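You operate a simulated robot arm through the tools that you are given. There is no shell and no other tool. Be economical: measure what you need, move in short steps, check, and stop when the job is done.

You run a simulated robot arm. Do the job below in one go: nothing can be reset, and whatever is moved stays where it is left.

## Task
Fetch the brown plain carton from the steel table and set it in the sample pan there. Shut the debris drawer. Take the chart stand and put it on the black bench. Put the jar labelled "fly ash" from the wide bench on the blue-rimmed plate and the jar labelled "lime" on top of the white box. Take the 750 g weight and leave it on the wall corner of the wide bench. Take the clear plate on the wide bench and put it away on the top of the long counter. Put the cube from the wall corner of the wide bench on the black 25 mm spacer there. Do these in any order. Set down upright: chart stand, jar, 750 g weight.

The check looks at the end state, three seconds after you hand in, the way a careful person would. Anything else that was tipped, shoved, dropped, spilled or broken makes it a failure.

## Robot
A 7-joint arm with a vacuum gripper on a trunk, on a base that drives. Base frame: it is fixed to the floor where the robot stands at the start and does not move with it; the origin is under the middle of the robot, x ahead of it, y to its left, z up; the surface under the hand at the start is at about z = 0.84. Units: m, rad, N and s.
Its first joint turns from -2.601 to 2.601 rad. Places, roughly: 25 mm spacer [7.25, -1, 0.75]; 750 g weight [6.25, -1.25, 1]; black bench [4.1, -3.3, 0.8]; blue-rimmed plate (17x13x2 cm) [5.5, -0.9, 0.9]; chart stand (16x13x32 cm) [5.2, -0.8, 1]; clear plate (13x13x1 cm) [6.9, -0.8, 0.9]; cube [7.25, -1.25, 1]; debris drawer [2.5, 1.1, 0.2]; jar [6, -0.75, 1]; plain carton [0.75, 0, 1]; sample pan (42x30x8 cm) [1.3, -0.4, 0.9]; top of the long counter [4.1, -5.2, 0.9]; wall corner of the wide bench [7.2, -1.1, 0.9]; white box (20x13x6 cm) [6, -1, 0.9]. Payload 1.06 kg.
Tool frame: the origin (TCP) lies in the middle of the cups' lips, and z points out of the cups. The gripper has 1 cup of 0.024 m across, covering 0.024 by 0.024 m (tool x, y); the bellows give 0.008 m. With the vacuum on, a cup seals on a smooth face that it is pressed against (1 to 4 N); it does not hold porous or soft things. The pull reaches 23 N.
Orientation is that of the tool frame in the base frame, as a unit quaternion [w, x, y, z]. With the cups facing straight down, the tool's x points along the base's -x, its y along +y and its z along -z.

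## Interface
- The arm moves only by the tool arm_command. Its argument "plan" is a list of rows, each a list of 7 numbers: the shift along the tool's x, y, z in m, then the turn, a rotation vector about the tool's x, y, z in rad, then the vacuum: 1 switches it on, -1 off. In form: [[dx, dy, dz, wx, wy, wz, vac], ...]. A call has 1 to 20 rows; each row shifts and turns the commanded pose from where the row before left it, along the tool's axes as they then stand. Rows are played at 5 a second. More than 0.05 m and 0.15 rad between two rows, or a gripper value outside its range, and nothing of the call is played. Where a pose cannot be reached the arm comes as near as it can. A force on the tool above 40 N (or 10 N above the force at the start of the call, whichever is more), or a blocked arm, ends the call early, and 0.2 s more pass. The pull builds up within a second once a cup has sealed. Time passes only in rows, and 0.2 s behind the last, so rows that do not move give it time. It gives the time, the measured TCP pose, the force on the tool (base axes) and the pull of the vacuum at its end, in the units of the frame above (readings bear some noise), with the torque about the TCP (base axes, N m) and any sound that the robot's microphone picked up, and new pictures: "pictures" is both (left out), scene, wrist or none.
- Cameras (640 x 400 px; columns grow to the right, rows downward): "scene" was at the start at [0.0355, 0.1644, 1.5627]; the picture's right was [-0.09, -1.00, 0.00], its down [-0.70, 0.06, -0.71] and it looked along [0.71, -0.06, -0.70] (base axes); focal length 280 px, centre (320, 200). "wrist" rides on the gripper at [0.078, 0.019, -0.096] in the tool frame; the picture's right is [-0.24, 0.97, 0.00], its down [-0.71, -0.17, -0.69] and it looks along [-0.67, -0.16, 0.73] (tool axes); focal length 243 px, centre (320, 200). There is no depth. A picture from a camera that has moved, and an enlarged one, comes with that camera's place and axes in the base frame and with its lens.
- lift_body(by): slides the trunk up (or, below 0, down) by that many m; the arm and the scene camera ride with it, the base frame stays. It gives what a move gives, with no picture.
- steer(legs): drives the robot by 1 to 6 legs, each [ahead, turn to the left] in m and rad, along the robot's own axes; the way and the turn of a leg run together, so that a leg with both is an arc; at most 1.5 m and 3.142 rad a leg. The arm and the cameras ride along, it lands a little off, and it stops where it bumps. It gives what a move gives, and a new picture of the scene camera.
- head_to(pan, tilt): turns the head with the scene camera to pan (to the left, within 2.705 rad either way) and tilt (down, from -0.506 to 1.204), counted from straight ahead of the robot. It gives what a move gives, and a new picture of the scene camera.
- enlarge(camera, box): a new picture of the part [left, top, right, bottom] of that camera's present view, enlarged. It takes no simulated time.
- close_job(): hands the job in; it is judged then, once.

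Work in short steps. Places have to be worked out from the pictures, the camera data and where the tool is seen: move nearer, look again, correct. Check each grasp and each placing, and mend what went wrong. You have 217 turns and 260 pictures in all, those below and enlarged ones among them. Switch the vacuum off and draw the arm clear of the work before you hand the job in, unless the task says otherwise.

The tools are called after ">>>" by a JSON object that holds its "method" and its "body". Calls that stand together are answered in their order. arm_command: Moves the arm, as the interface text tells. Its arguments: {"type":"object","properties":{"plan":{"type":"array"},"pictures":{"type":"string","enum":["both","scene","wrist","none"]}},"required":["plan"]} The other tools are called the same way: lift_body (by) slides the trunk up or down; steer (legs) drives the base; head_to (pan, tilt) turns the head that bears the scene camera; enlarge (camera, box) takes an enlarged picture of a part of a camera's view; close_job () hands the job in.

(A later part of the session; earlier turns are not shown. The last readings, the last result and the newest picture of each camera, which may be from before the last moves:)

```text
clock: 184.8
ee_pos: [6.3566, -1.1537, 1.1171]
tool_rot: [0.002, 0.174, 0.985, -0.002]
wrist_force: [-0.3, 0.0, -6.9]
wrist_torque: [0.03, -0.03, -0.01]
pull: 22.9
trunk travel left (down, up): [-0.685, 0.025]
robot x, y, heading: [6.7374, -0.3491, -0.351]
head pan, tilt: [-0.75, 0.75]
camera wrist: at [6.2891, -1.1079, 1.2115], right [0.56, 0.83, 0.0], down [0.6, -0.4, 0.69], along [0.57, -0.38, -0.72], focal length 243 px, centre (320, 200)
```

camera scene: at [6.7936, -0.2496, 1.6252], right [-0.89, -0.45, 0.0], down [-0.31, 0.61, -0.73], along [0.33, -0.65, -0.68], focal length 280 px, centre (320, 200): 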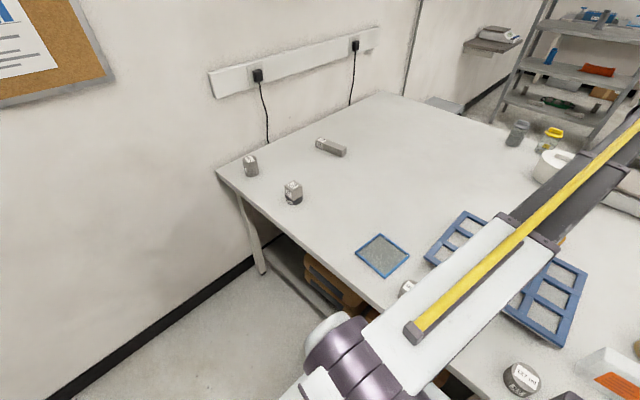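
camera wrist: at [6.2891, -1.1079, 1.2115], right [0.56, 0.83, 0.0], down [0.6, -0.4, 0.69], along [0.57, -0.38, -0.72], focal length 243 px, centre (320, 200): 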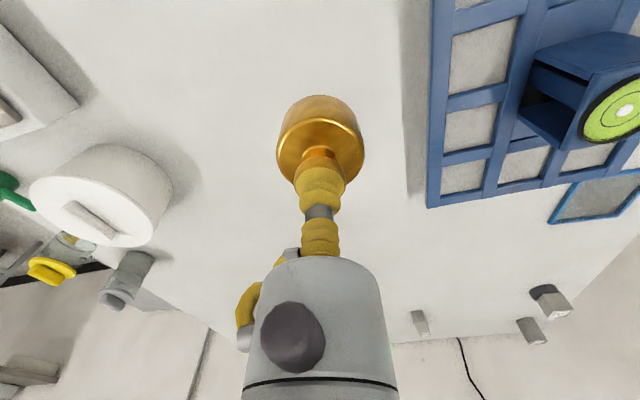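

The weight hangs (≈7 N, 0.75 kg checks out). I carry it across to the free spot in the wall corner, at about (7.175,-1.14).

>>> {"method": "arm_command", "body": {"plan": [[-0.02, 0.008, 0, 0, 0, 0, 1], [-0.0424, 0.0164, 0, 0, 0, 0, 1], [-0.0424, 0.0164, 0, 0, 0, 0, 1], [-0.0424, 0.0164, 0, 0, 0, 0, 1], [-0.0424, 0.0164, 0, 0, 0, 0, 1], [-0.0424, 0.0164, 0, 0, 0, 0, 1], [-0.0424, 0.0164, 0, 0, 0, 0, 1], [-0.0424, 0.0164, 0, 0, 0, 0, 1], [-0.0424, 0.0164, 0, 0, 0, 0, 1], [-0.0424, 0.0164, 0, 0, 0, 0, 1], [-0.0424, 0.0164, 0, 0, 0, 0, 1], [-0.0424, 0.0164, 0, 0, 0, 0, 1], [-0.0424, 0.0164, 0, 0, 0, 0, 1], [-0.0424, 0.0164, 0, 0, 0, 0, 1], [-0.0424, 0.0164, 0, 0, 0, 0, 1], [-0.0424, 0.0164, 0, 0, 0, 0, 1], [-0.0424, 0.0164, 0, 0, 0, 0, 1], [-0.0424, 0.0164, 0, 0, 0, 0, 1], [-0.022, 0.008, 0, 0, 0, 0, 1], [0, 0, 0, 0, 0, 0, 1]], "pictures": "both"}}

```text
clock: 189.1
ee_pos: [7.1729, -1.1397, 1.1167]
tool_rot: [0.001, 0.175, 0.985, -0.001]
wrist_force: [0.5, -0.2, -7.4]
wrist_torque: [0.03, 0.0, 0.01]
pull: 22.7
trunk travel left (down, up): [-0.685, 0.025]
robot x, y, heading: [6.7435, -0.351, -0.352]
head pan, tilt: [-0.75, 0.75]
camera scene: at [6.7945, -0.25, 1.6252], right [-0.89, -0.45, 0.0], down [-0.31, 0.61, -0.73], along [0.33, -0.65, -0.68], focal length 280 px, centre (320, 200)
camera wrist: at [7.106, -1.0947, 1.2124], right [0.56, 0.83, 0.0], down [0.6, -0.4, 0.69], along [0.57, -0.38, -0.73], focal length 243 px, centre (320, 200)
```

scene: 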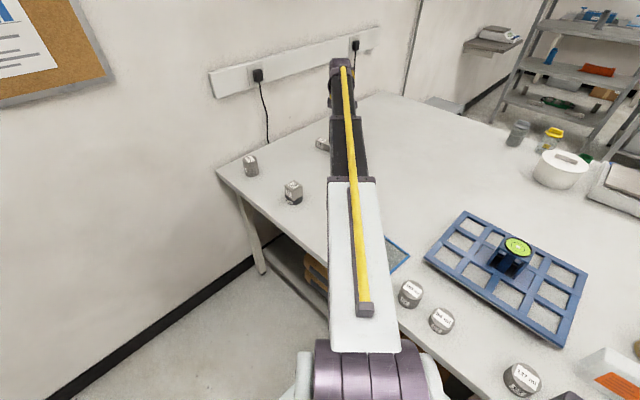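
wrist: 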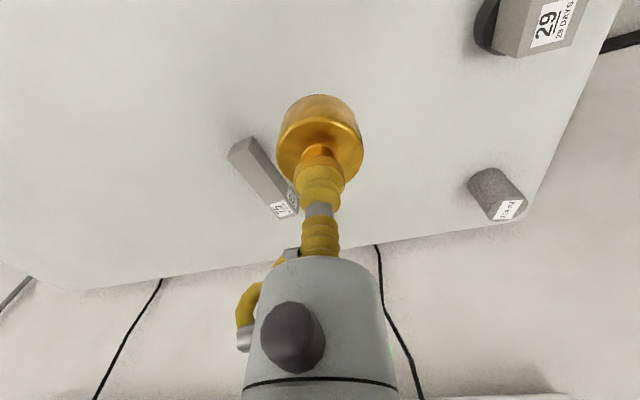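

Free spot below. I lower in steps to just above contact, then gently.

>>> {"method": "arm_command", "body": {"plan": [[0, 0, 0.045, 0, 0, 0, 1], [0, 0, 0.045, 0, 0, 0, 1], [0, 0, 0.045, 0, 0, 0, 1], [0, 0, 0.035, 0, 0, 0, 1], [0, 0, 0.015, 0, 0, 0, 1], [0, 0, 0.003, 0, 0, 0, 1], [0, 0, 0.003, 0, 0, 0, 1], [0, 0, 0.002, 0, 0, 0, 1], [0, 0, 0, 0, 0, 0, 1]], "pictures": "none"}}

```text
clock: 191.1
ee_pos: [7.1727, -1.1415, 0.9258]
tool_rot: [0.001, 0.175, 0.985, -0.002]
wrist_force: [-0.4, 0.0, -6.9]
wrist_torque: [0.02, 0.01, -0.03]
pull: 22.6
trunk travel left (down, up): [-0.685, 0.025]
robot x, y, heading: [6.743, -0.3508, -0.352]
head pan, tilt: [-0.75, 0.75]
```

>>> {"method": "arm_command", "body": {"plan": [[0, 0, 0.003, 0, 0, 0, 1], [0, 0, 0.003, 0, 0, 0, 1], [0, 0, 0.002, 0, 0, 0, 1], [0, 0, 0, 0, 0, 0, 1]], "pictures": "none"}}

```text
clock: 192.1
ee_pos: [7.1742, -1.1405, 0.9202]
tool_rot: [0.004, 0.174, 0.985, -0.004]
wrist_force: [3.8, -7.2, 16.3]
wrist_torque: [0.06, 0.01, -0.05]
pull: 23.0
trunk travel left (down, up): [-0.685, 0.025]
robot x, y, heading: [6.74, -0.3503, -0.351]
head pan, tilt: [-0.75, 0.75]
```

It stands. I ease, release and rise.

>>> {"method": "arm_command", "body": {"plan": [[0, 0, -0.003, 0, 0, 0, -1], [0, 0, 0, 0, 0, 0, -1], [0, 0, 0, 0, 0, 0, -1], [0, 0, 0, 0, 0, 0, -1], [0, 0, -0.004, 0, 0, 0, -1], [0, 0, -0.01, 0, 0, 0, -1], [0, 0, -0.03, 0, 0, 0, -1], [0, 0, -0.045, 0, 0, 0, -1], [0, 0, -0.045, 0, 0, 0, -1], [0, 0, -0.045, 0, 0, 0, -1], [0, 0, -0.045, 0, 0, 0, -1], [0, 0, 0, 0, 0, 0, -1]], "pictures": "wrist"}}

```text
clock: 194.7
ee_pos: [7.1737, -1.1391, 1.1465]
tool_rot: [0.002, 0.174, 0.985, -0.002]
wrist_force: [0.0, 0.0, -0.2]
wrist_torque: [-0.02, -0.03, 0.02]
pull: 0.1
trunk travel left (down, up): [-0.685, 0.025]
robot x, y, heading: [6.7417, -0.3544, -0.351]
head pan, tilt: [-0.75, 0.75]
camera wrist: at [7.1065, -1.0947, 1.2416], right [0.56, 0.83, 0.0], down [0.6, -0.4, 0.69], along [0.57, -0.38, -0.72], focal length 243 px, centre (320, 200)
```

wrist: 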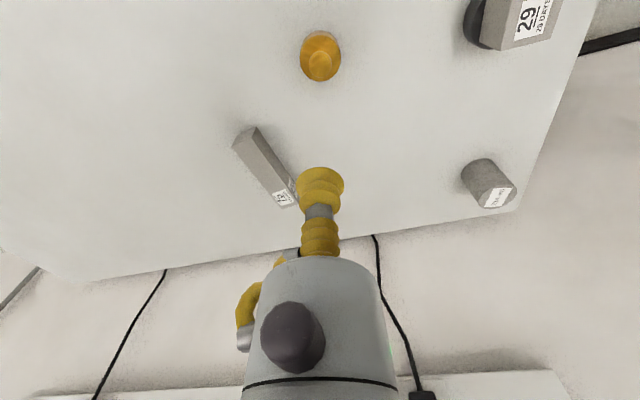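

The weight stands upright in the wall corner. Now the jars: I back up 0.42 m along the aisle (arm high over the bench) and look at them.

>>> {"method": "steer", "body": {"legs": [[-0.42, 0]]}}

>>> {"method": "head_to", "body": {"pan": -1.8, "tilt": 0.8}}

```text
clock: 197.2
ee_pos: [6.7825, -0.9945, 1.1473]
tool_rot: [0.001, 0.172, 0.985, -0.003]
wrist_force: [0.0, -0.1, -0.9]
wrist_torque: [0.0, 0.01, 0.02]
pull: 0.0
trunk travel left (down, up): [-0.685, 0.025]
robot x, y, heading: [6.3468, -0.2091, -0.347]
head pan, tilt: [-0.75, 0.75]
camera scene: at [6.3996, -0.1056, 1.6252], right [-0.89, -0.46, 0.0], down [-0.31, 0.61, -0.73], along [0.33, -0.65, -0.68], focal length 280 px, centre (320, 200)
```

scene: 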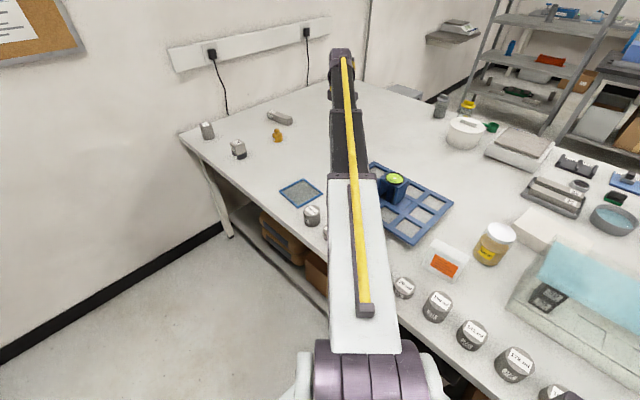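

```text
clock: 198.5
ee_pos: [6.7814, -0.9963, 1.1469]
tool_rot: [0.002, 0.172, 0.985, -0.003]
wrist_force: [0.2, 0.0, 0.5]
wrist_torque: [0.01, -0.02, 0.02]
pull: 0.0
trunk travel left (down, up): [-0.685, 0.025]
robot x, y, heading: [6.3437, -0.2111, -0.346]
head pan, tilt: [-1.799, 0.799]
camera scene: at [6.3181, -0.0996, 1.6212], right [-0.84, 0.54, 0.0], down [0.39, 0.6, -0.7], along [-0.38, -0.58, -0.72], focal length 280 px, centre (320, 200)
```

scene: 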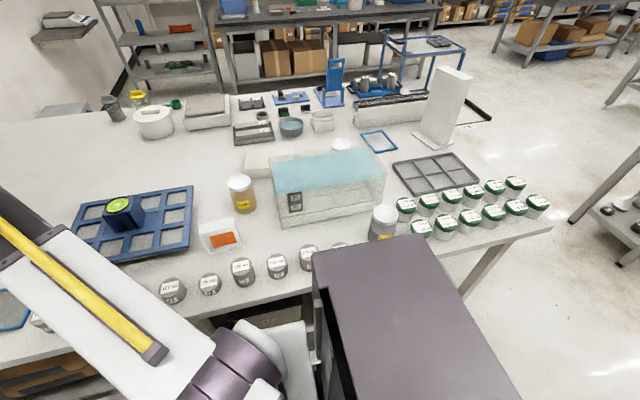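

>>> {"method": "enlarge", "body": {"camera": "scene", "box": [220, 110, 420, 250]}}

```text
2.86 times, centred on (320, 180) of scene
camera zoom: at [6.3181, -0.0996, 1.6212], right [-0.84, 0.54, 0.0], down [0.39, 0.6, -0.7], along [-0.38, -0.58, -0.72], focal length 799 px, centre (320, 257)
```

zoom: 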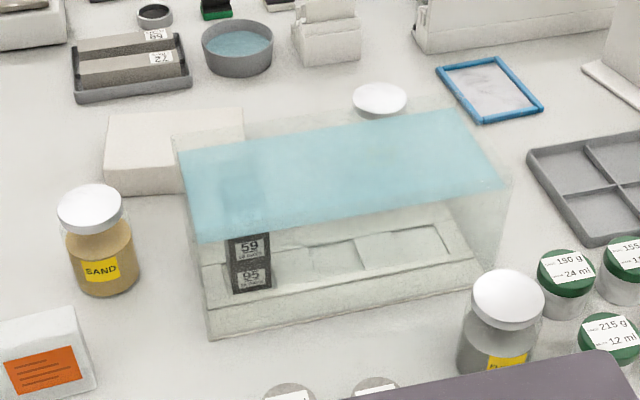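

Good view: lime jar lid ~(5.713,-0.874,0.95), fly ash lid ~(5.822,-0.480,0.95), plate ~(5.465,-0.888). I swing the arm over toward the white box/lime area.

>>> {"method": "arm_command", "body": {"plan": [[0.0435, -0.0103, 0, 0, 0, 0, -1], [0.0435, -0.0103, 0, 0, 0, 0, -1], [0.0435, -0.0103, 0, 0, 0, 0, -1], [0.0435, -0.0103, 0, 0, 0, 0, -1], [0.0435, -0.0103, 0, 0, 0, 0, -1], [0.0435, -0.0103, 0, 0, 0, 0, -1], [0.0435, -0.0103, 0, 0, 0, 0, -1], [0.0435, -0.0103, 0, 0, 0, 0, -1], [0.0435, -0.0103, 0, 0, 0, 0, -1], [0.0435, -0.0103, 0, 0, 0, 0, -1], [0.0435, -0.0103, 0, 0, 0, 0, -1], [0.0435, -0.0103, 0, 0, 0, 0, -1], [0.0435, -0.0103, 0, 0, 0, 0, -1], [0.0435, -0.0103, 0, 0, 0, 0, -1], [0.0435, -0.0103, 0, 0, 0, 0, -1], [0.0435, -0.0103, 0, 0, 0, 0, -1], [0.0435, -0.0103, 0, 0, 0, 0, -1], [0.0435, -0.0103, 0, 0, 0, 0, -1], [0.0435, -0.0103, 0, 0, 0, 0, -1], [0.0435, -0.0103, 0, 0, 0, 0, -1]], "pictures": "both"}}

```text
clock: 202.7
ee_pos: [5.8935, -0.8904, 1.1437]
tool_rot: [0.003, 0.173, 0.985, -0.002]
wrist_force: [-0.3, 0.6, -0.4]
wrist_torque: [0.03, 0.0, -0.03]
pull: 0.0
trunk travel left (down, up): [-0.685, 0.025]
robot x, y, heading: [6.3478, -0.2063, -0.347]
head pan, tilt: [-1.799, 0.799]
camera scene: at [6.3177, -0.0997, 1.6212], right [-0.84, 0.54, 0.0], down [0.39, 0.6, -0.7], along [-0.38, -0.58, -0.72], focal length 280 px, centre (320, 200)
camera wrist: at [5.826, -0.8461, 1.2379], right [0.55, 0.83, 0.0], down [0.61, -0.4, 0.69], along [0.57, -0.38, -0.72], focal length 243 px, centre (320, 200)
```

scene: 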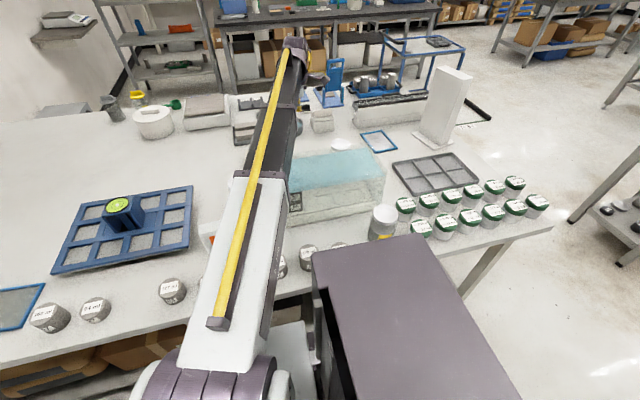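
wrist: 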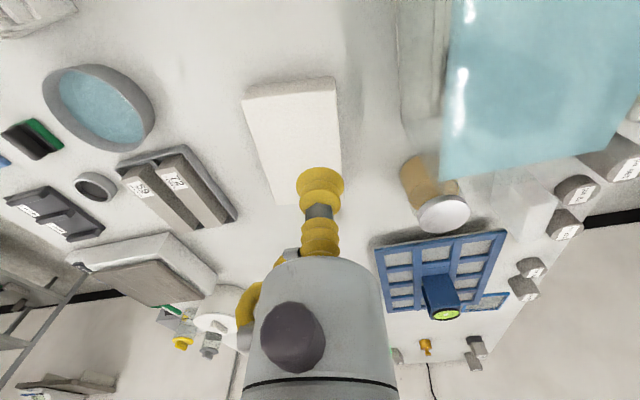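

White box centre is (5.986,-0.993), top ≈0.915. I go on to above the lime jar.

>>> {"method": "arm_command", "body": {"plan": [[0.044, -0.0115, 0, 0, 0, 0, -1], [0.044, -0.0115, 0, 0, 0, 0, -1], [0.044, -0.0115, 0, 0, 0, 0, -1], [0.043, -0.0115, 0, 0, 0, 0, -1], [0, 0, 0.045, 0, 0, 0, -1], [0, 0, 0, 0, 0, 0, -1]], "pictures": "wrist"}}

>>> {"method": "enlarge", "body": {"camera": "wrist", "box": [220, 0, 420, 150]}}

```text
clock: 204.1
ee_pos: [5.7153, -0.8762, 1.0975]
tool_rot: [0.003, 0.173, 0.985, -0.003]
wrist_force: [1.1, 0.6, -0.5]
wrist_torque: [-0.01, 0.02, -0.02]
pull: 0.1
trunk travel left (down, up): [-0.685, 0.025]
robot x, y, heading: [6.3502, -0.2104, -0.351]
head pan, tilt: [-1.799, 0.799]
camera wrist: at [5.6483, -0.831, 1.1919], right [0.55, 0.83, 0.0], down [0.61, -0.4, 0.69], along [0.57, -0.38, -0.72], focal length 243 px, centre (320, 200)
```

wrist: 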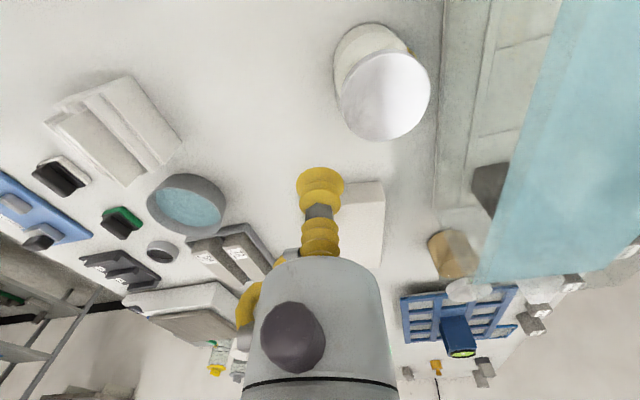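

```text
2.67 times, centred on (320, 75) of wrist
camera zoom: at [5.6483, -0.831, 1.1919], right [0.55, 0.83, 0.0], down [0.61, -0.4, 0.69], along [0.57, -0.38, -0.72], focal length 647 px, centre (320, 533)
```

zoom: 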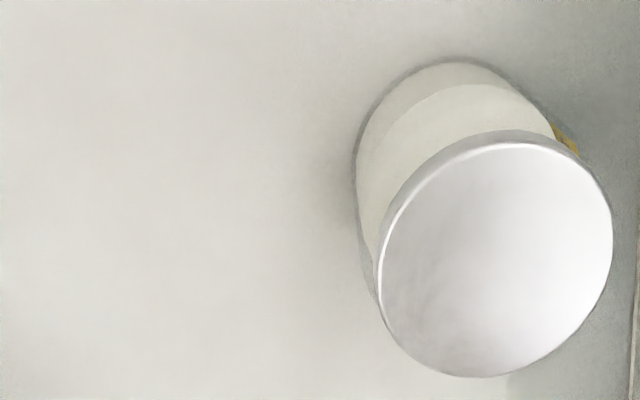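

White contents and a yellow label facing the tank. Lid is really at ~(5.742,-0.826), z≈0.985. I centre and lower to 1.05.

>>> {"method": "arm_command", "body": {"plan": [[-0.004, 0.028, 0, 0, 0, 0, -1], [-0.004, 0.028, 0, 0, 0, 0, -1], [0, 0, 0.045, 0, 0, 0, -1], [0, 0, 0, 0, 0, 0, -1]], "pictures": "both"}}

```text
clock: 205.1
ee_pos: [5.7425, -0.8268, 1.0506]
tool_rot: [0.002, 0.173, 0.985, -0.003]
wrist_force: [-0.1, -0.5, -0.3]
wrist_torque: [0.04, -0.01, -0.02]
pull: 0.1
trunk travel left (down, up): [-0.685, 0.025]
robot x, y, heading: [6.3449, -0.2086, -0.347]
head pan, tilt: [-1.799, 0.799]
camera scene: at [6.3177, -0.0999, 1.6212], right [-0.84, 0.54, 0.0], down [0.39, 0.6, -0.7], along [-0.38, -0.58, -0.72], focal length 280 px, centre (320, 200)
camera wrist: at [5.674, -0.7813, 1.1462], right [0.55, 0.83, 0.0], down [0.61, -0.4, 0.69], along [0.57, -0.38, -0.72], focal length 243 px, centre (320, 200)
```

scene: 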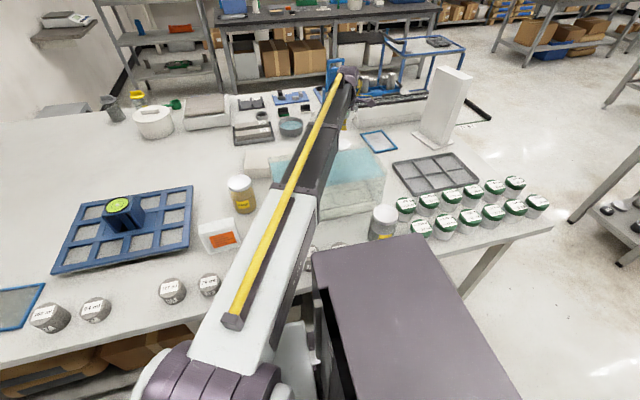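
wrist: 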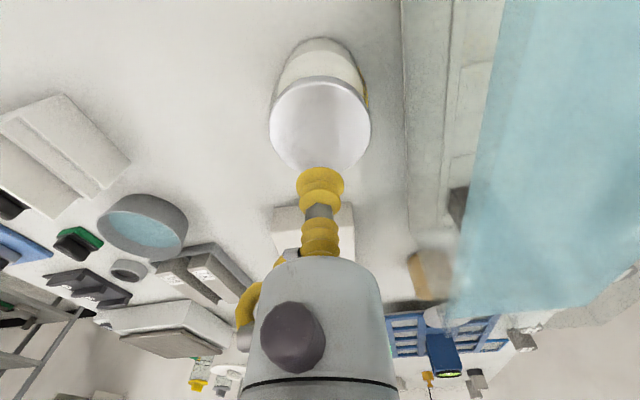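

Centred. I descend with the vacuum on in small rows near contact.

>>> {"method": "arm_command", "body": {"plan": [[0, 0, 0.04, 0, 0, 0, 1], [0, 0, 0.01, 0, 0, 0, 1], [0, 0, 0.004, 0, 0, 0, 1], [0, 0, 0.003, 0, 0, 0, 1], [0, 0, 0.003, 0, 0, 0, 1], [0, 0, 0, 0, 0, 0, 1]], "pictures": "none"}}

```text
clock: 206.5
ee_pos: [5.7414, -0.8262, 0.9929]
tool_rot: [0.002, 0.172, 0.985, -0.003]
wrist_force: [0.7, 0.7, 0.7]
wrist_torque: [-0.02, -0.03, 0.02]
pull: 0.1
trunk travel left (down, up): [-0.685, 0.025]
robot x, y, heading: [6.3475, -0.2101, -0.347]
head pan, tilt: [-1.799, 0.799]
```

>>> {"method": "arm_command", "body": {"plan": [[0, 0, 0.003, 0, 0, 0, 1], [0, 0, 0.003, 0, 0, 0, 1], [0, 0, 0.003, 0, 0, 0, 1], [0, 0, 0, 0, 0, 0, 1]], "pictures": "none"}}

```text
clock: 207.5
ee_pos: [5.7406, -0.8257, 0.986]
tool_rot: [0.001, 0.173, 0.985, -0.003]
wrist_force: [-6.9, -1.6, 14.7]
wrist_torque: [-0.01, 0.06, -0.02]
pull: 22.6
trunk travel left (down, up): [-0.685, 0.025]
robot x, y, heading: [6.349, -0.2055, -0.351]
head pan, tilt: [-1.799, 0.799]
```

Sealed. Lift 0.16 m and carry to over the white box.

>>> {"method": "arm_command", "body": {"plan": [[0, 0, -0.005, 0, 0, 0, 1], [0, 0, -0.01, 0, 0, 0, 1], [0, 0, -0.025, 0, 0, 0, 1], [0, 0, -0.04, 0, 0, 0, 1], [0, 0, -0.04, 0, 0, 0, 1], [0, 0, -0.04, 0, 0, 0, 1], [-0.0205, -0.005, 0, 0, 0, 0, 1], [-0.0411, -0.0105, 0, 0, 0, 0, 1], [-0.0411, -0.0105, 0, 0, 0, 0, 1], [-0.0411, -0.0105, 0, 0, 0, 0, 1], [-0.0411, -0.0105, 0, 0, 0, 0, 1], [-0.0411, -0.0105, 0, 0, 0, 0, 1], [-0.0411, -0.0105, 0, 0, 0, 0, 1], [-0.0205, -0.005, 0, 0, 0, 0, 1], [0, 0, 0, 0, 0, 0, 1]], "pictures": "both"}}

>>> {"method": "enlarge", "body": {"camera": "scene", "box": [200, 90, 360, 210]}}

```text
clock: 210.7
ee_pos: [5.986, -0.9933, 1.1444]
tool_rot: [0.002, 0.174, 0.985, -0.002]
wrist_force: [-0.1, 0.3, -4.9]
wrist_torque: [0.03, 0.0, 0.01]
pull: 23.1
trunk travel left (down, up): [-0.685, 0.025]
robot x, y, heading: [6.346, -0.2068, -0.343]
head pan, tilt: [-1.799, 0.799]
camera scene: at [6.3178, -0.1, 1.6212], right [-0.84, 0.54, 0.0], down [0.39, 0.6, -0.7], along [-0.38, -0.58, -0.72], focal length 280 px, centre (320, 200)
camera wrist: at [5.9193, -0.9479, 1.2389], right [0.55, 0.83, 0.0], down [0.61, -0.4, 0.69], along [0.57, -0.38, -0.72], focal length 243 px, centre (320, 200)
```

scene: 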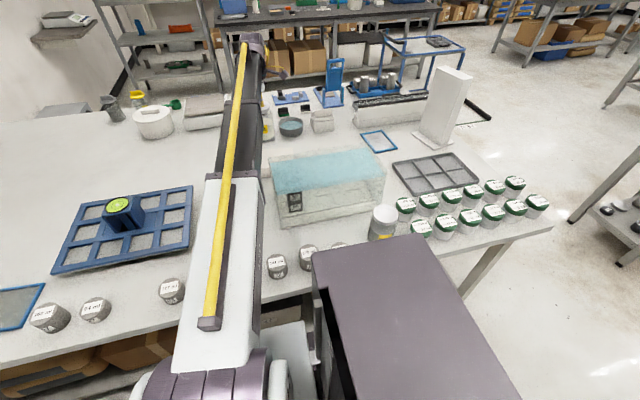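
wrist: 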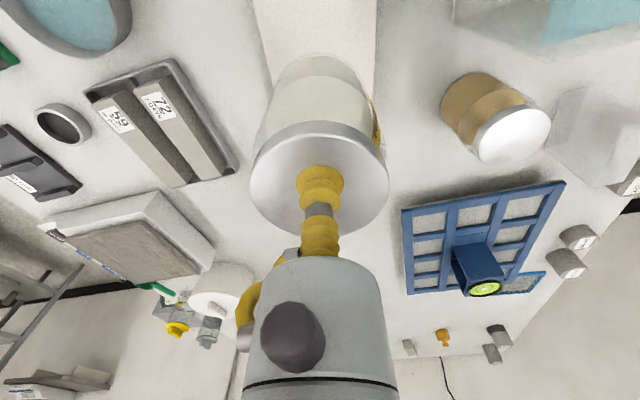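

```text
3.33 times, centred on (280, 150) of scene
camera zoom: at [6.3178, -0.1, 1.6212], right [-0.84, 0.54, 0.0], down [0.39, 0.6, -0.7], along [-0.38, -0.58, -0.72], focal length 932 px, centre (453, 367)
```

zoom: 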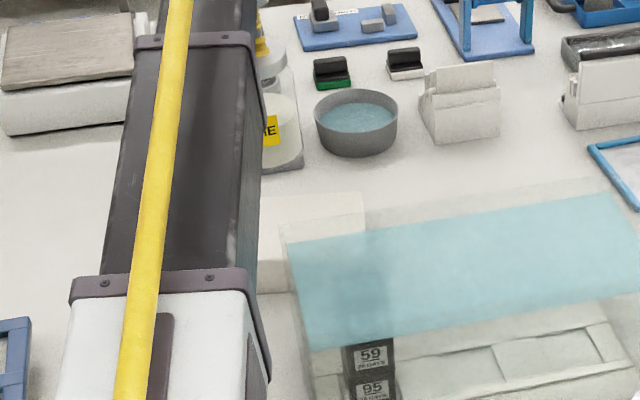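

The label reads "…ME" — lime. It's over the box's middle; I lower to ~1.055 then gently.

>>> {"method": "arm_command", "body": {"plan": [[0, 0, 0.04, 0, 0, 0, 1], [0, 0, 0.03, 0, 0, 0, 1], [0, 0, 0.012, 0, 0, 0, 1], [0, 0, 0.004, 0, 0, 0, 1], [0, 0, 0.003, 0, 0, 0, 1], [0, 0, 0, 0, 0, 0, 1]], "pictures": "wrist"}}

```text
clock: 212.1
ee_pos: [5.9868, -0.9925, 1.0553]
tool_rot: [0.004, 0.172, 0.985, -0.003]
wrist_force: [0.7, -0.6, -6.0]
wrist_torque: [-0.02, 0.04, 0.02]
pull: 23.1
trunk travel left (down, up): [-0.685, 0.025]
robot x, y, heading: [6.3449, -0.2115, -0.348]
head pan, tilt: [-1.799, 0.799]
camera wrist: at [5.919, -0.948, 1.1502], right [0.55, 0.83, 0.0], down [0.61, -0.4, 0.69], along [0.57, -0.38, -0.72], focal length 243 px, centre (320, 200)
```

wrist: 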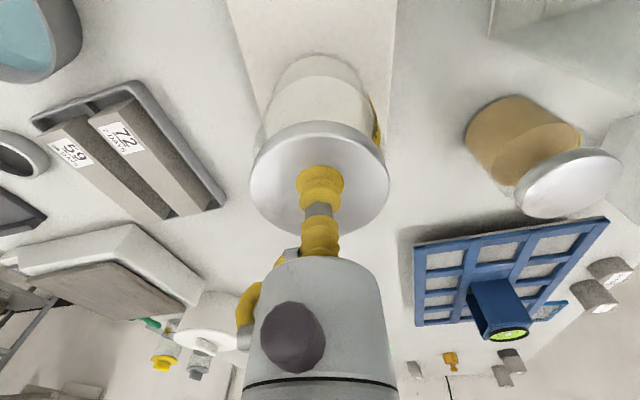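

>>> {"method": "arm_command", "body": {"plan": [[0, 0, 0.003, 0, 0, 0, 1], [0, 0, 0.003, 0, 0, 0, 1], [0, 0, 0.003, 0, 0, 0, 1], [0, 0, 0, 0, 0, 0, 1]], "pictures": "none"}}

```text
clock: 213.1
ee_pos: [5.9862, -0.9932, 1.0476]
tool_rot: [0.002, 0.173, 0.985, -0.003]
wrist_force: [-0.9, 0.0, -5.5]
wrist_torque: [0.09, 0.03, -0.01]
pull: 23.0
trunk travel left (down, up): [-0.685, 0.025]
robot x, y, heading: [6.349, -0.2087, -0.344]
head pan, tilt: [-1.799, 0.799]
```

>>> {"method": "arm_command", "body": {"plan": [[0, 0, 0.003, 0, 0, 0, 1], [0, 0, 0.002, 0, 0, 0, 1], [0, 0, 0, 0, 0, 0, 1]], "pictures": "none"}}

```text
clock: 213.9
ee_pos: [5.9866, -0.9928, 1.042]
tool_rot: [0.001, 0.174, 0.985, -0.002]
wrist_force: [-1.1, 0.4, -4.6]
wrist_torque: [0.01, 0.01, -0.04]
pull: 22.8
trunk travel left (down, up): [-0.685, 0.025]
robot x, y, heading: [6.3471, -0.2048, -0.346]
head pan, tilt: [-1.799, 0.799]
```

>>> {"method": "arm_command", "body": {"plan": [[0, 0, 0.003, 0, 0, 0, 1], [0, 0, 0.002, 0, 0, 0, 1], [0, 0, 0, 0, 0, 0, 1]], "pictures": "none"}}

```text
clock: 214.7
ee_pos: [5.986, -0.993, 1.0391]
tool_rot: [0.002, 0.174, 0.985, -0.004]
wrist_force: [-4.0, -3.8, 16.7]
wrist_torque: [-0.08, -0.03, 0.0]
pull: 22.8
trunk travel left (down, up): [-0.685, 0.025]
robot x, y, heading: [6.3497, -0.2078, -0.348]
head pan, tilt: [-1.799, 0.799]
```

Contact. Ease, release, rise.

>>> {"method": "arm_command", "body": {"plan": [[0, 0, -0.003, 0, 0, 0, -1], [0, 0, 0, 0, 0, 0, -1], [0, 0, 0, 0, 0, 0, -1], [0, 0, 0, 0, 0, 0, -1], [0, 0, -0.004, 0, 0, 0, -1], [0, 0, -0.01, 0, 0, 0, -1], [0, 0, -0.03, 0, 0, 0, -1], [0, 0, -0.045, 0, 0, 0, -1], [0, 0, -0.045, 0, 0, 0, -1], [0, 0, -0.02, 0, 0, 0, -1], [0, 0, 0, 0, 0, 0, -1]], "pictures": "wrist"}}

```text
clock: 217.1
ee_pos: [5.9872, -0.9916, 1.1962]
tool_rot: [0.002, 0.173, 0.985, -0.002]
wrist_force: [-0.2, -0.2, -0.8]
wrist_torque: [0.0, -0.03, -0.02]
pull: 0.1
trunk travel left (down, up): [-0.685, 0.025]
robot x, y, heading: [6.3444, -0.2089, -0.347]
head pan, tilt: [-1.799, 0.799]
camera wrist: at [5.9194, -0.9473, 1.2896], right [0.55, 0.83, 0.0], down [0.61, -0.4, 0.69], along [0.57, -0.38, -0.72], focal length 243 px, centre (320, 200)
```

wrist: 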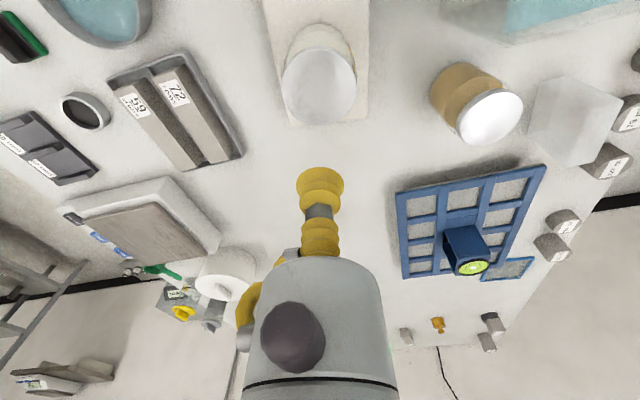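

Lime stands on the white box. For fly ash and plate both in reach I need to stand near s≈5.22; first bring the arm ahead, then back up 0.815 m.

>>> {"method": "arm_command", "body": {"plan": [[-0.034, 0.031, 0, 0, 0, 0, -1], [-0.034, 0.031, 0, 0, 0, 0, -1], [-0.034, 0.031, 0, 0, 0, 0, -1], [-0.034, 0.031, 0, 0, 0, 0, -1], [-0.034, 0.031, 0, 0, 0, 0, -1], [-0.034, 0.031, 0, 0, 0, 0, -1], [-0.034, 0.031, 0, 0, 0, 0, -1], [-0.034, 0.031, 0, 0, 0, 0, -1], [-0.034, 0.031, 0, 0, 0, 0, -1], [-0.034, 0.031, 0, 0, 0, 0, -1], [-0.034, 0.031, 0, 0, 0, 0, -1], [-0.034, 0.031, 0, 0, 0, 0, -1], [-0.034, 0.031, 0, 0, 0, 0, -1], [-0.034, 0.031, 0, 0, 0, 0, -1], [-0.034, 0.031, 0, 0, 0, 0, -1], [-0.034, 0.031, 0, 0, 0, 0, -1], [-0.034, 0.031, 0, 0, 0, 0, -1], [-0.034, 0.031, 0, 0, 0, 0, -1], [-0.034, 0.031, 0, 0, 0, 0, -1]], "pictures": "none"}}

>>> {"method": "steer", "body": {"legs": [[-0.815, 0]]}}

>>> {"method": "head_to", "body": {"pan": -1.1, "tilt": 0.8}}

```text
clock: 221.1
ee_pos: [6.7937, -0.6594, 1.195]
tool_rot: [0.002, 0.174, 0.985, -0.002]
wrist_force: [0.6, -0.6, 0.8]
wrist_torque: [-0.01, 0.0, 0.01]
pull: 0.2
trunk travel left (down, up): [-0.685, 0.025]
robot x, y, heading: [6.3451, -0.2089, -0.347]
head pan, tilt: [-1.799, 0.799]
```

```text
clock: 225.5
ee_pos: [6.0245, -0.3825, 1.1944]
tool_rot: [0.002, 0.174, 0.985, -0.003]
wrist_force: [-0.2, -0.6, 0.7]
wrist_torque: [0.02, 0.03, 0.0]
pull: 0.0
trunk travel left (down, up): [-0.685, 0.025]
robot x, y, heading: [5.5793, 0.0694, -0.349]
head pan, tilt: [-1.799, 0.799]
camera scene: at [5.5499, 0.1799, 1.6212], right [-0.84, 0.55, 0.0], down [0.39, 0.6, -0.7], along [-0.38, -0.58, -0.72], focal length 280 px, centre (320, 200)
```

scene: 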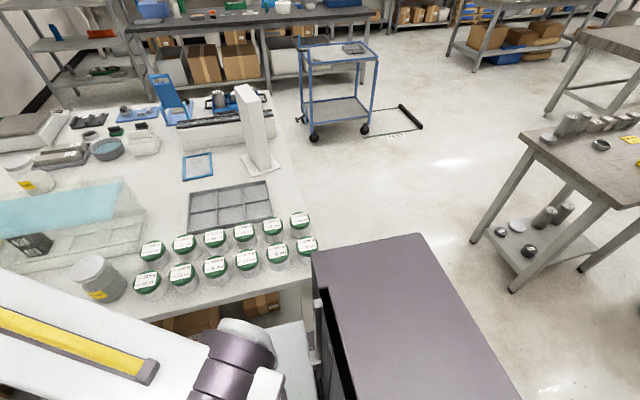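

```text
clock: 226.6
ee_pos: [6.0232, -0.3815, 1.1949]
tool_rot: [0.002, 0.175, 0.984, -0.003]
wrist_force: [0.0, 0.1, -0.2]
wrist_torque: [-0.02, 0.02, 0.06]
pull: 0.1
trunk travel left (down, up): [-0.685, 0.025]
robot x, y, heading: [5.5788, 0.0697, -0.35]
head pan, tilt: [-1.1, 0.799]
camera scene: at [5.6038, 0.1673, 1.6212], right [-0.99, -0.12, 0.0], down [-0.09, 0.71, -0.7], along [0.08, -0.69, -0.72], focal length 280 px, centre (320, 200)
```

scene: 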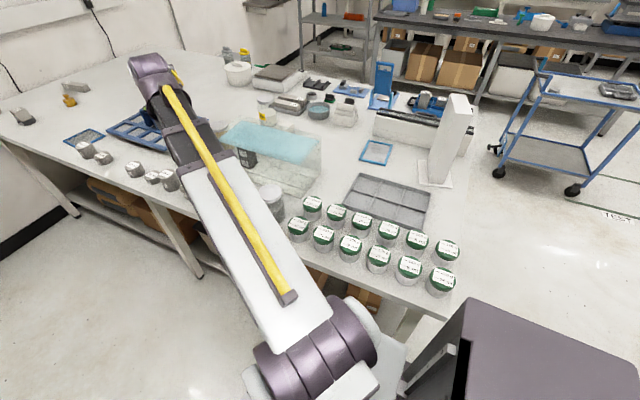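

Fly ash lid at ~(5.837,-0.457). I move above it and lower to ~1.09 to refine.

>>> {"method": "arm_command", "body": {"plan": [[0.0294, -0.0273, 0, 0, 0, 0, -1], [0.0294, -0.0273, 0, 0, 0, 0, -1], [0.0294, -0.0273, 0, 0, 0, 0, -1], [0.0294, -0.0273, 0, 0, 0, 0, -1], [0.0294, -0.0273, 0, 0, 0, 0, -1], [0, 0, 0.045, 0, 0, 0, -1], [0, 0, 0.045, 0, 0, 0, -1], [0, 0, 0, 0, 0, 0, -1]], "pictures": "wrist"}}

```text
clock: 228.4
ee_pos: [5.8395, -0.4599, 1.1041]
tool_rot: [0.003, 0.174, 0.985, -0.003]
wrist_force: [0.1, -1.0, -0.1]
wrist_torque: [-0.01, 0.02, 0.01]
pull: 0.1
trunk travel left (down, up): [-0.685, 0.025]
robot x, y, heading: [5.5804, 0.0707, -0.352]
head pan, tilt: [-1.1, 0.799]
camera wrist: at [5.7725, -0.4143, 1.1996], right [0.55, 0.83, 0.0], down [0.6, -0.4, 0.69], along [0.57, -0.38, -0.72], focal length 243 px, centre (320, 200)
```

wrist: 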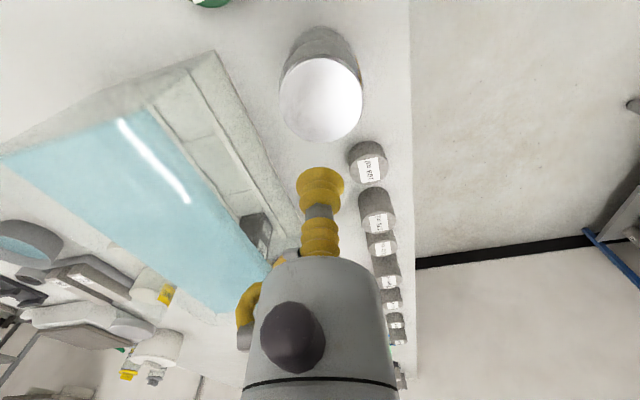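

Centred. Descend with vacuum to contact near z 0.986.

>>> {"method": "arm_command", "body": {"plan": [[0, 0, 0.045, 0, 0, 0, 1], [0, 0, 0.045, 0, 0, 0, 1], [0, 0, 0.014, 0, 0, 0, 1], [0, 0, 0.004, 0, 0, 0, 1], [0, 0, 0.003, 0, 0, 0, 1], [0, 0, 0.003, 0, 0, 0, 1], [0, 0, 0.003, 0, 0, 0, 1], [0, 0, 0, 0, 0, 0, 1]], "pictures": "none"}}

```text
clock: 230.2
ee_pos: [5.8393, -0.4614, 0.9867]
tool_rot: [0.001, 0.175, 0.985, -0.001]
wrist_force: [0.5, -0.3, 0.4]
wrist_torque: [-0.02, 0.05, 0.05]
pull: 23.2
trunk travel left (down, up): [-0.685, 0.025]
robot x, y, heading: [5.5792, 0.0711, -0.353]
head pan, tilt: [-1.1, 0.799]
```

Sealed. I lift 0.17 m and carry it toward the blue-rimmed plate.

>>> {"method": "arm_command", "body": {"plan": [[0, 0, -0.005, 0, 0, 0, 1], [0, 0, -0.015, 0, 0, 0, 1], [0, 0, -0.04, 0, 0, 0, 1], [0, 0, -0.04, 0, 0, 0, 1], [0, 0, -0.04, 0, 0, 0, 1], [0, 0, -0.03, 0, 0, 0, 1], [0.0155, -0.0408, 0, 0, 0, 0, 1], [0.0155, -0.0408, 0, 0, 0, 0, 1], [0.0155, -0.0408, 0, 0, 0, 0, 1], [0.0155, -0.0408, 0, 0, 0, 0, 1], [0.0155, -0.0408, 0, 0, 0, 0, 1], [0.0155, -0.0408, 0, 0, 0, 0, 1], [0.0155, -0.0408, 0, 0, 0, 0, 1], [0.0155, -0.0408, 0, 0, 0, 0, 1], [0.0155, -0.0408, 0, 0, 0, 0, 1], [0.0155, -0.0408, 0, 0, 0, 0, 1], [0.0155, -0.0408, 0, 0, 0, 0, 1], [0, 0, 0, 0, 0, 0, 1]], "pictures": "both"}}

```text
clock: 234.0
ee_pos: [5.5229, -0.8221, 1.1598]
tool_rot: [0.002, 0.175, 0.985, -0.003]
wrist_force: [-1.0, 0.1, 0.2]
wrist_torque: [-0.01, -0.01, 0.01]
pull: 0.1
trunk travel left (down, up): [-0.685, 0.025]
robot x, y, heading: [5.5814, 0.0703, -0.349]
head pan, tilt: [-1.1, 0.799]
camera scene: at [5.6036, 0.1672, 1.6212], right [-0.99, -0.12, 0.0], down [-0.09, 0.71, -0.7], along [0.08, -0.69, -0.72], focal length 280 px, centre (320, 200)
camera wrist: at [5.4564, -0.7775, 1.2543], right [0.55, 0.83, 0.0], down [0.6, -0.4, 0.69], along [0.57, -0.38, -0.72], focal length 243 px, centre (320, 200)
```

scene: 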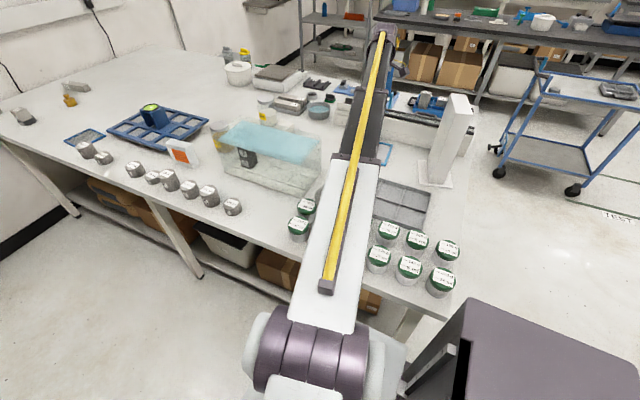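
wrist: 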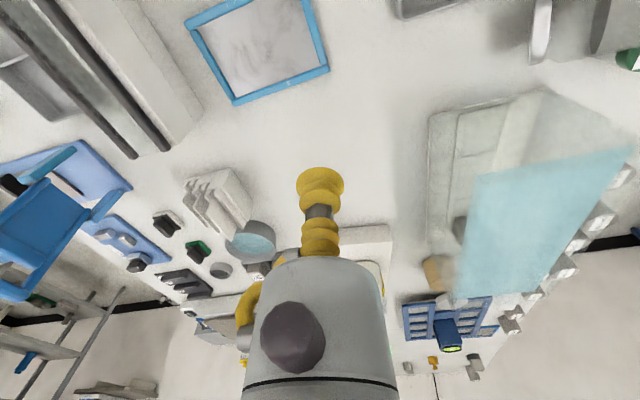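

The vacuum was lost and the jar is not on the cup. I look for where it is.

>>> {"method": "enlarge", "body": {"camera": "wrist", "box": [440, 0, 640, 120]}}

>>> {"method": "head_to", "body": {"pan": -1.45, "tilt": 0.9}}

```text
3.20 times, centred on (540, 60) of wrist
camera zoom: at [5.4564, -0.7775, 1.2543], right [0.55, 0.83, 0.0], down [0.6, -0.4, 0.69], along [0.57, -0.38, -0.72], focal length 776 px, centre (-384, 648)
```

zoom: 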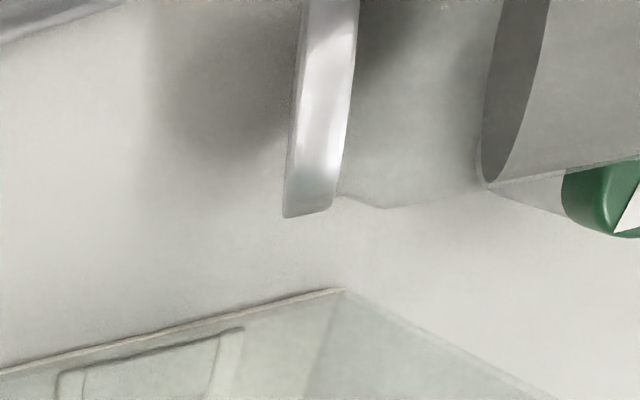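

```text
clock: 234.8
ee_pos: [5.5233, -0.8231, 1.1604]
tool_rot: [0.002, 0.174, 0.985, -0.002]
wrist_force: [-0.1, 0.5, 0.9]
wrist_torque: [0.0, -0.04, -0.01]
pull: 0.1
trunk travel left (down, up): [-0.685, 0.025]
robot x, y, heading: [5.5774, 0.0722, -0.345]
head pan, tilt: [-1.45, 0.901]
camera scene: at [5.5769, 0.1737, 1.6133], right [-0.97, 0.23, 0.0], down [0.18, 0.76, -0.62], along [-0.14, -0.61, -0.78], focal length 280 px, centre (320, 200)
```

scene: 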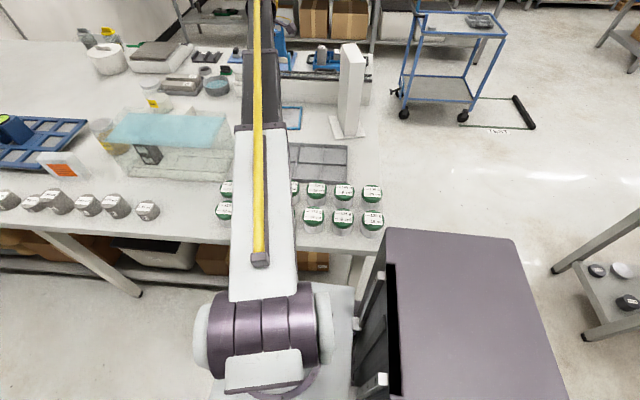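

The fly ash jar fell on its side between the tank and the green-lidded tins. I raise and swing the arm out of the way to see the situation.

>>> {"method": "arm_command", "body": {"plan": [[0, 0, -0.03, 0, 0, 0, -1], [-0.0228, 0.0418, 0, 0, 0, 0, -1], [-0.0228, 0.0418, 0, 0, 0, 0, -1], [-0.0228, 0.0418, 0, 0, 0, 0, -1], [-0.0228, 0.0418, 0, 0, 0, 0, -1], [-0.0228, 0.0418, 0, 0, 0, 0, -1], [-0.0228, 0.0418, 0, 0, 0, 0, -1], [-0.0228, 0.0418, 0, 0, 0, 0, -1], [-0.0228, 0.0418, 0, 0, 0, 0, -1], [-0.0228, 0.0418, 0, 0, 0, 0, -1], [-0.0228, 0.0418, 0, 0, 0, 0, -1], [-0.0228, 0.0418, 0, 0, 0, 0, -1], [-0.0228, 0.0418, 0, 0, 0, 0, -1], [-0.0228, 0.0418, 0, 0, 0, 0, -1], [-0.0228, 0.0418, 0, 0, 0, 0, -1], [-0.03, 0.03, 0, 0, 0, 0, -1], [-0.03, 0.03, 0, 0, 0, 0, -1]], "pictures": "scene"}}

>>> {"method": "enlarge", "body": {"camera": "scene", "box": [120, 100, 400, 260]}}

```text
clock: 238.4
ee_pos: [6.1043, -0.3449, 1.1884]
tool_rot: [0.001, 0.174, 0.985, -0.003]
wrist_force: [-0.3, 0.1, 0.5]
wrist_torque: [-0.02, -0.02, 0.01]
pull: 0.0
trunk travel left (down, up): [-0.685, 0.025]
robot x, y, heading: [5.5781, 0.0719, -0.353]
head pan, tilt: [-1.45, 0.901]
camera scene: at [5.5772, 0.1739, 1.6133], right [-0.97, 0.23, 0.0], down [0.18, 0.76, -0.62], along [-0.14, -0.6, -0.78], focal length 280 px, centre (320, 200)
```

scene: 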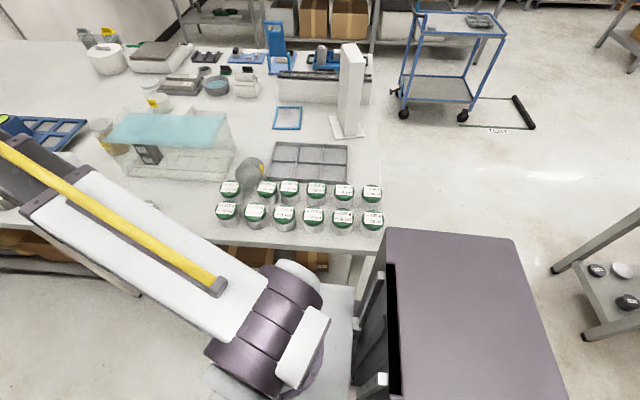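

```text
2.29 times, centred on (260, 180) of scene
camera zoom: at [5.5772, 0.1739, 1.6133], right [-0.97, 0.23, 0.0], down [0.18, 0.76, -0.62], along [-0.14, -0.6, -0.78], focal length 639 px, centre (457, 246)
```

zoom: 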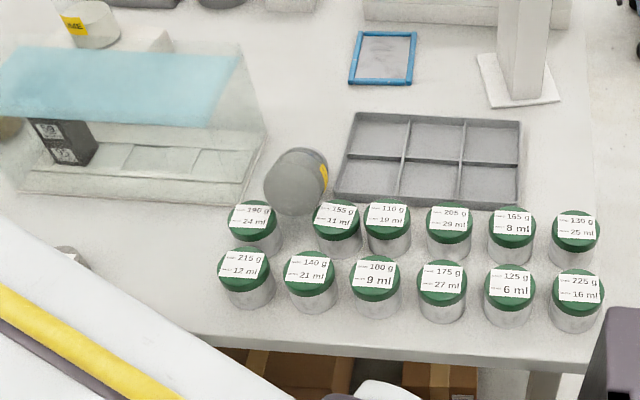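

The jar lies with its base toward the robot, nested between two tins that seem nudged by 1–2 cm. I take a close look.

>>> {"method": "enlarge", "body": {"camera": "scene", "box": [210, 145, 290, 215]}}

```text
5.71 times, centred on (250, 180) of scene
camera zoom: at [5.5772, 0.1739, 1.6133], right [-0.97, 0.23, 0.0], down [0.18, 0.76, -0.62], along [-0.14, -0.6, -0.78], focal length 1597 px, centre (720, 314)
```

zoom: 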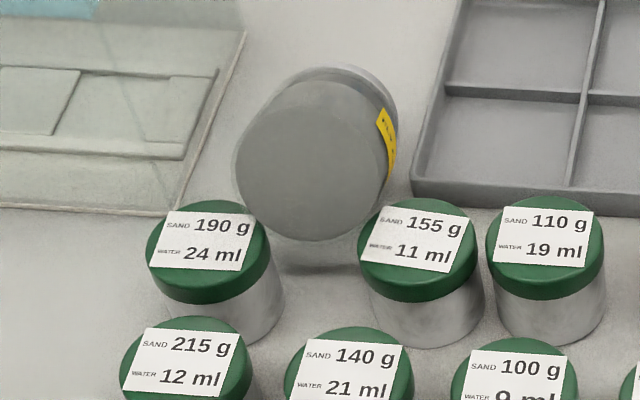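

The tank rim knocked it off: the jar now leans lid-down at ~45°, its flat base facing the robot. I can take it by its base, lay it down in free space and regrasp it by the lid. First I turn to face the bench and back off 0.25 m.

>>> {"method": "steer", "body": {"legs": [[0, -1.57], [-0.25, 0]]}}

>>> {"method": "head_to", "body": {"pan": 0.35, "tilt": 0.75}}

```text
clock: 244.1
ee_pos: [5.2463, -0.216, 1.1899]
tool_rot: [0.0, 0.821, 0.571, -0.004]
wrist_force: [-0.5, -0.1, 0.1]
wrist_torque: [0.01, 0.01, 0.03]
pull: 0.1
trunk travel left (down, up): [-0.685, 0.025]
robot x, y, heading: [5.6661, 0.308, -1.929]
head pan, tilt: [-1.45, 0.901]
camera scene: at [5.7672, 0.3079, 1.6133], right [0.23, 0.97, 0.0], down [0.76, -0.18, -0.62], along [-0.6, 0.14, -0.78], focal length 280 px, centre (320, 200)
```

scene: 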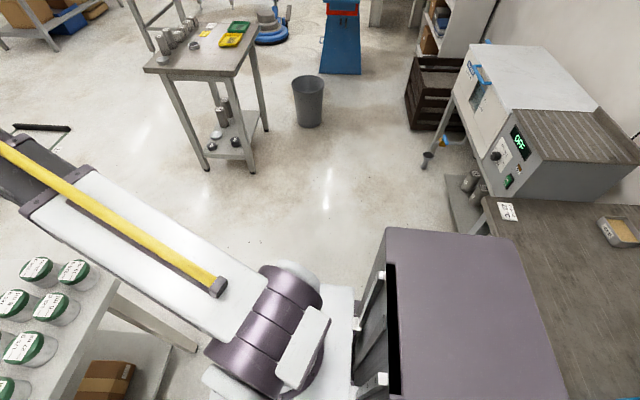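

```text
clock: 245.9
ee_pos: [5.2454, -0.2158, 1.1886]
tool_rot: [0.0, 0.821, 0.571, -0.005]
wrist_force: [0.6, 0.9, -0.6]
wrist_torque: [0.0, 0.03, -0.03]
pull: 0.0
trunk travel left (down, up): [-0.685, 0.025]
robot x, y, heading: [5.6693, 0.3067, -1.927]
head pan, tilt: [0.351, 0.75]
camera scene: at [5.8401, 0.2071, 1.6252], right [-1.0, 0.01, 0.0], down [0.0, 0.68, -0.73], along [0.0, -0.73, -0.68], focal length 280 px, centre (320, 200)
```

scene: 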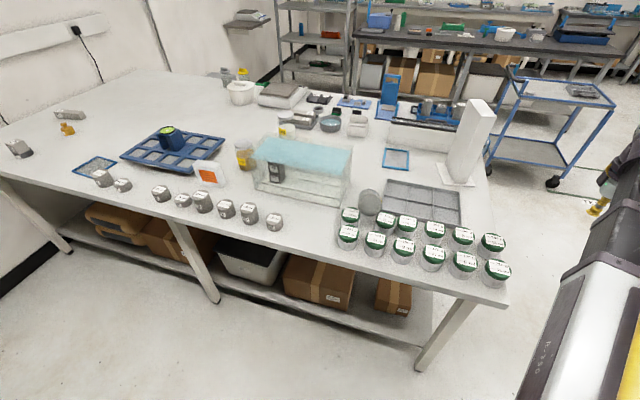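

>>> {"method": "enlarge", "body": {"camera": "scene", "box": [320, 160, 440, 250]}}

```text
4.44 times, centred on (380, 205) of scene
camera zoom: at [5.8401, 0.2071, 1.6252], right [-1.0, 0.01, 0.0], down [0.0, 0.68, -0.73], along [0.0, -0.73, -0.68], focal length 1242 px, centre (53, 178)
```

zoom: 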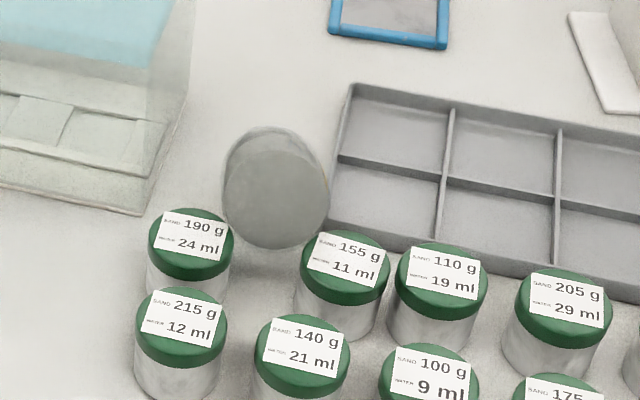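

Triangulated: the jar's base disc centre is ~(5.659,-0.499,0.947), axis pointing about (-0.1,-0.81,-0.58). To keep the camera clear of the tins, I first yaw the tool half a turn here.

>>> {"method": "arm_command", "body": {"plan": [[0, 0, 0, 0, 0, 0.1455, -1], [0, 0, 0, 0, 0, 0.1455, -1], [0, 0, 0, 0, 0, 0.1455, -1], [0, 0, 0, 0, 0, 0.1455, -1], [0, 0, 0, 0, 0, 0.1455, -1], [0, 0, 0, 0, 0, 0.1455, -1], [0, 0, 0, 0, 0, 0.1455, -1], [0, 0, 0, 0, 0, 0.1455, -1], [0, 0, 0, 0, 0, 0.1455, -1], [0, 0, 0, 0, 0, 0.1455, -1], [0, 0, 0, 0, 0, 0.1455, -1], [0, 0, 0, 0, 0, 0.1455, -1], [0, 0, 0, 0, 0, 0.1455, -1], [0, 0, 0, 0, 0, 0.1455, -1], [0, 0, 0, 0, 0, 0.1455, -1], [0, 0, 0, 0, 0, 0.1455, -1], [0, 0, 0, 0, 0, 0.1455, -1], [0, 0, 0, 0, 0, 0.1455, -1], [0, 0, 0, 0, 0, 0.1455, -1], [0, 0, 0, 0, 0, 0.1455, -1]], "pictures": "none"}}

```text
clock: 250.1
ee_pos: [5.2468, -0.2163, 1.1882]
tool_rot: [-0.003, -0.66, 0.751, 0.0]
wrist_force: [-0.7, 0.0, 0.5]
wrist_torque: [-0.01, 0.03, -0.01]
pull: 0.0
trunk travel left (down, up): [-0.685, 0.025]
robot x, y, heading: [5.6661, 0.3053, -1.931]
head pan, tilt: [0.351, 0.75]
```

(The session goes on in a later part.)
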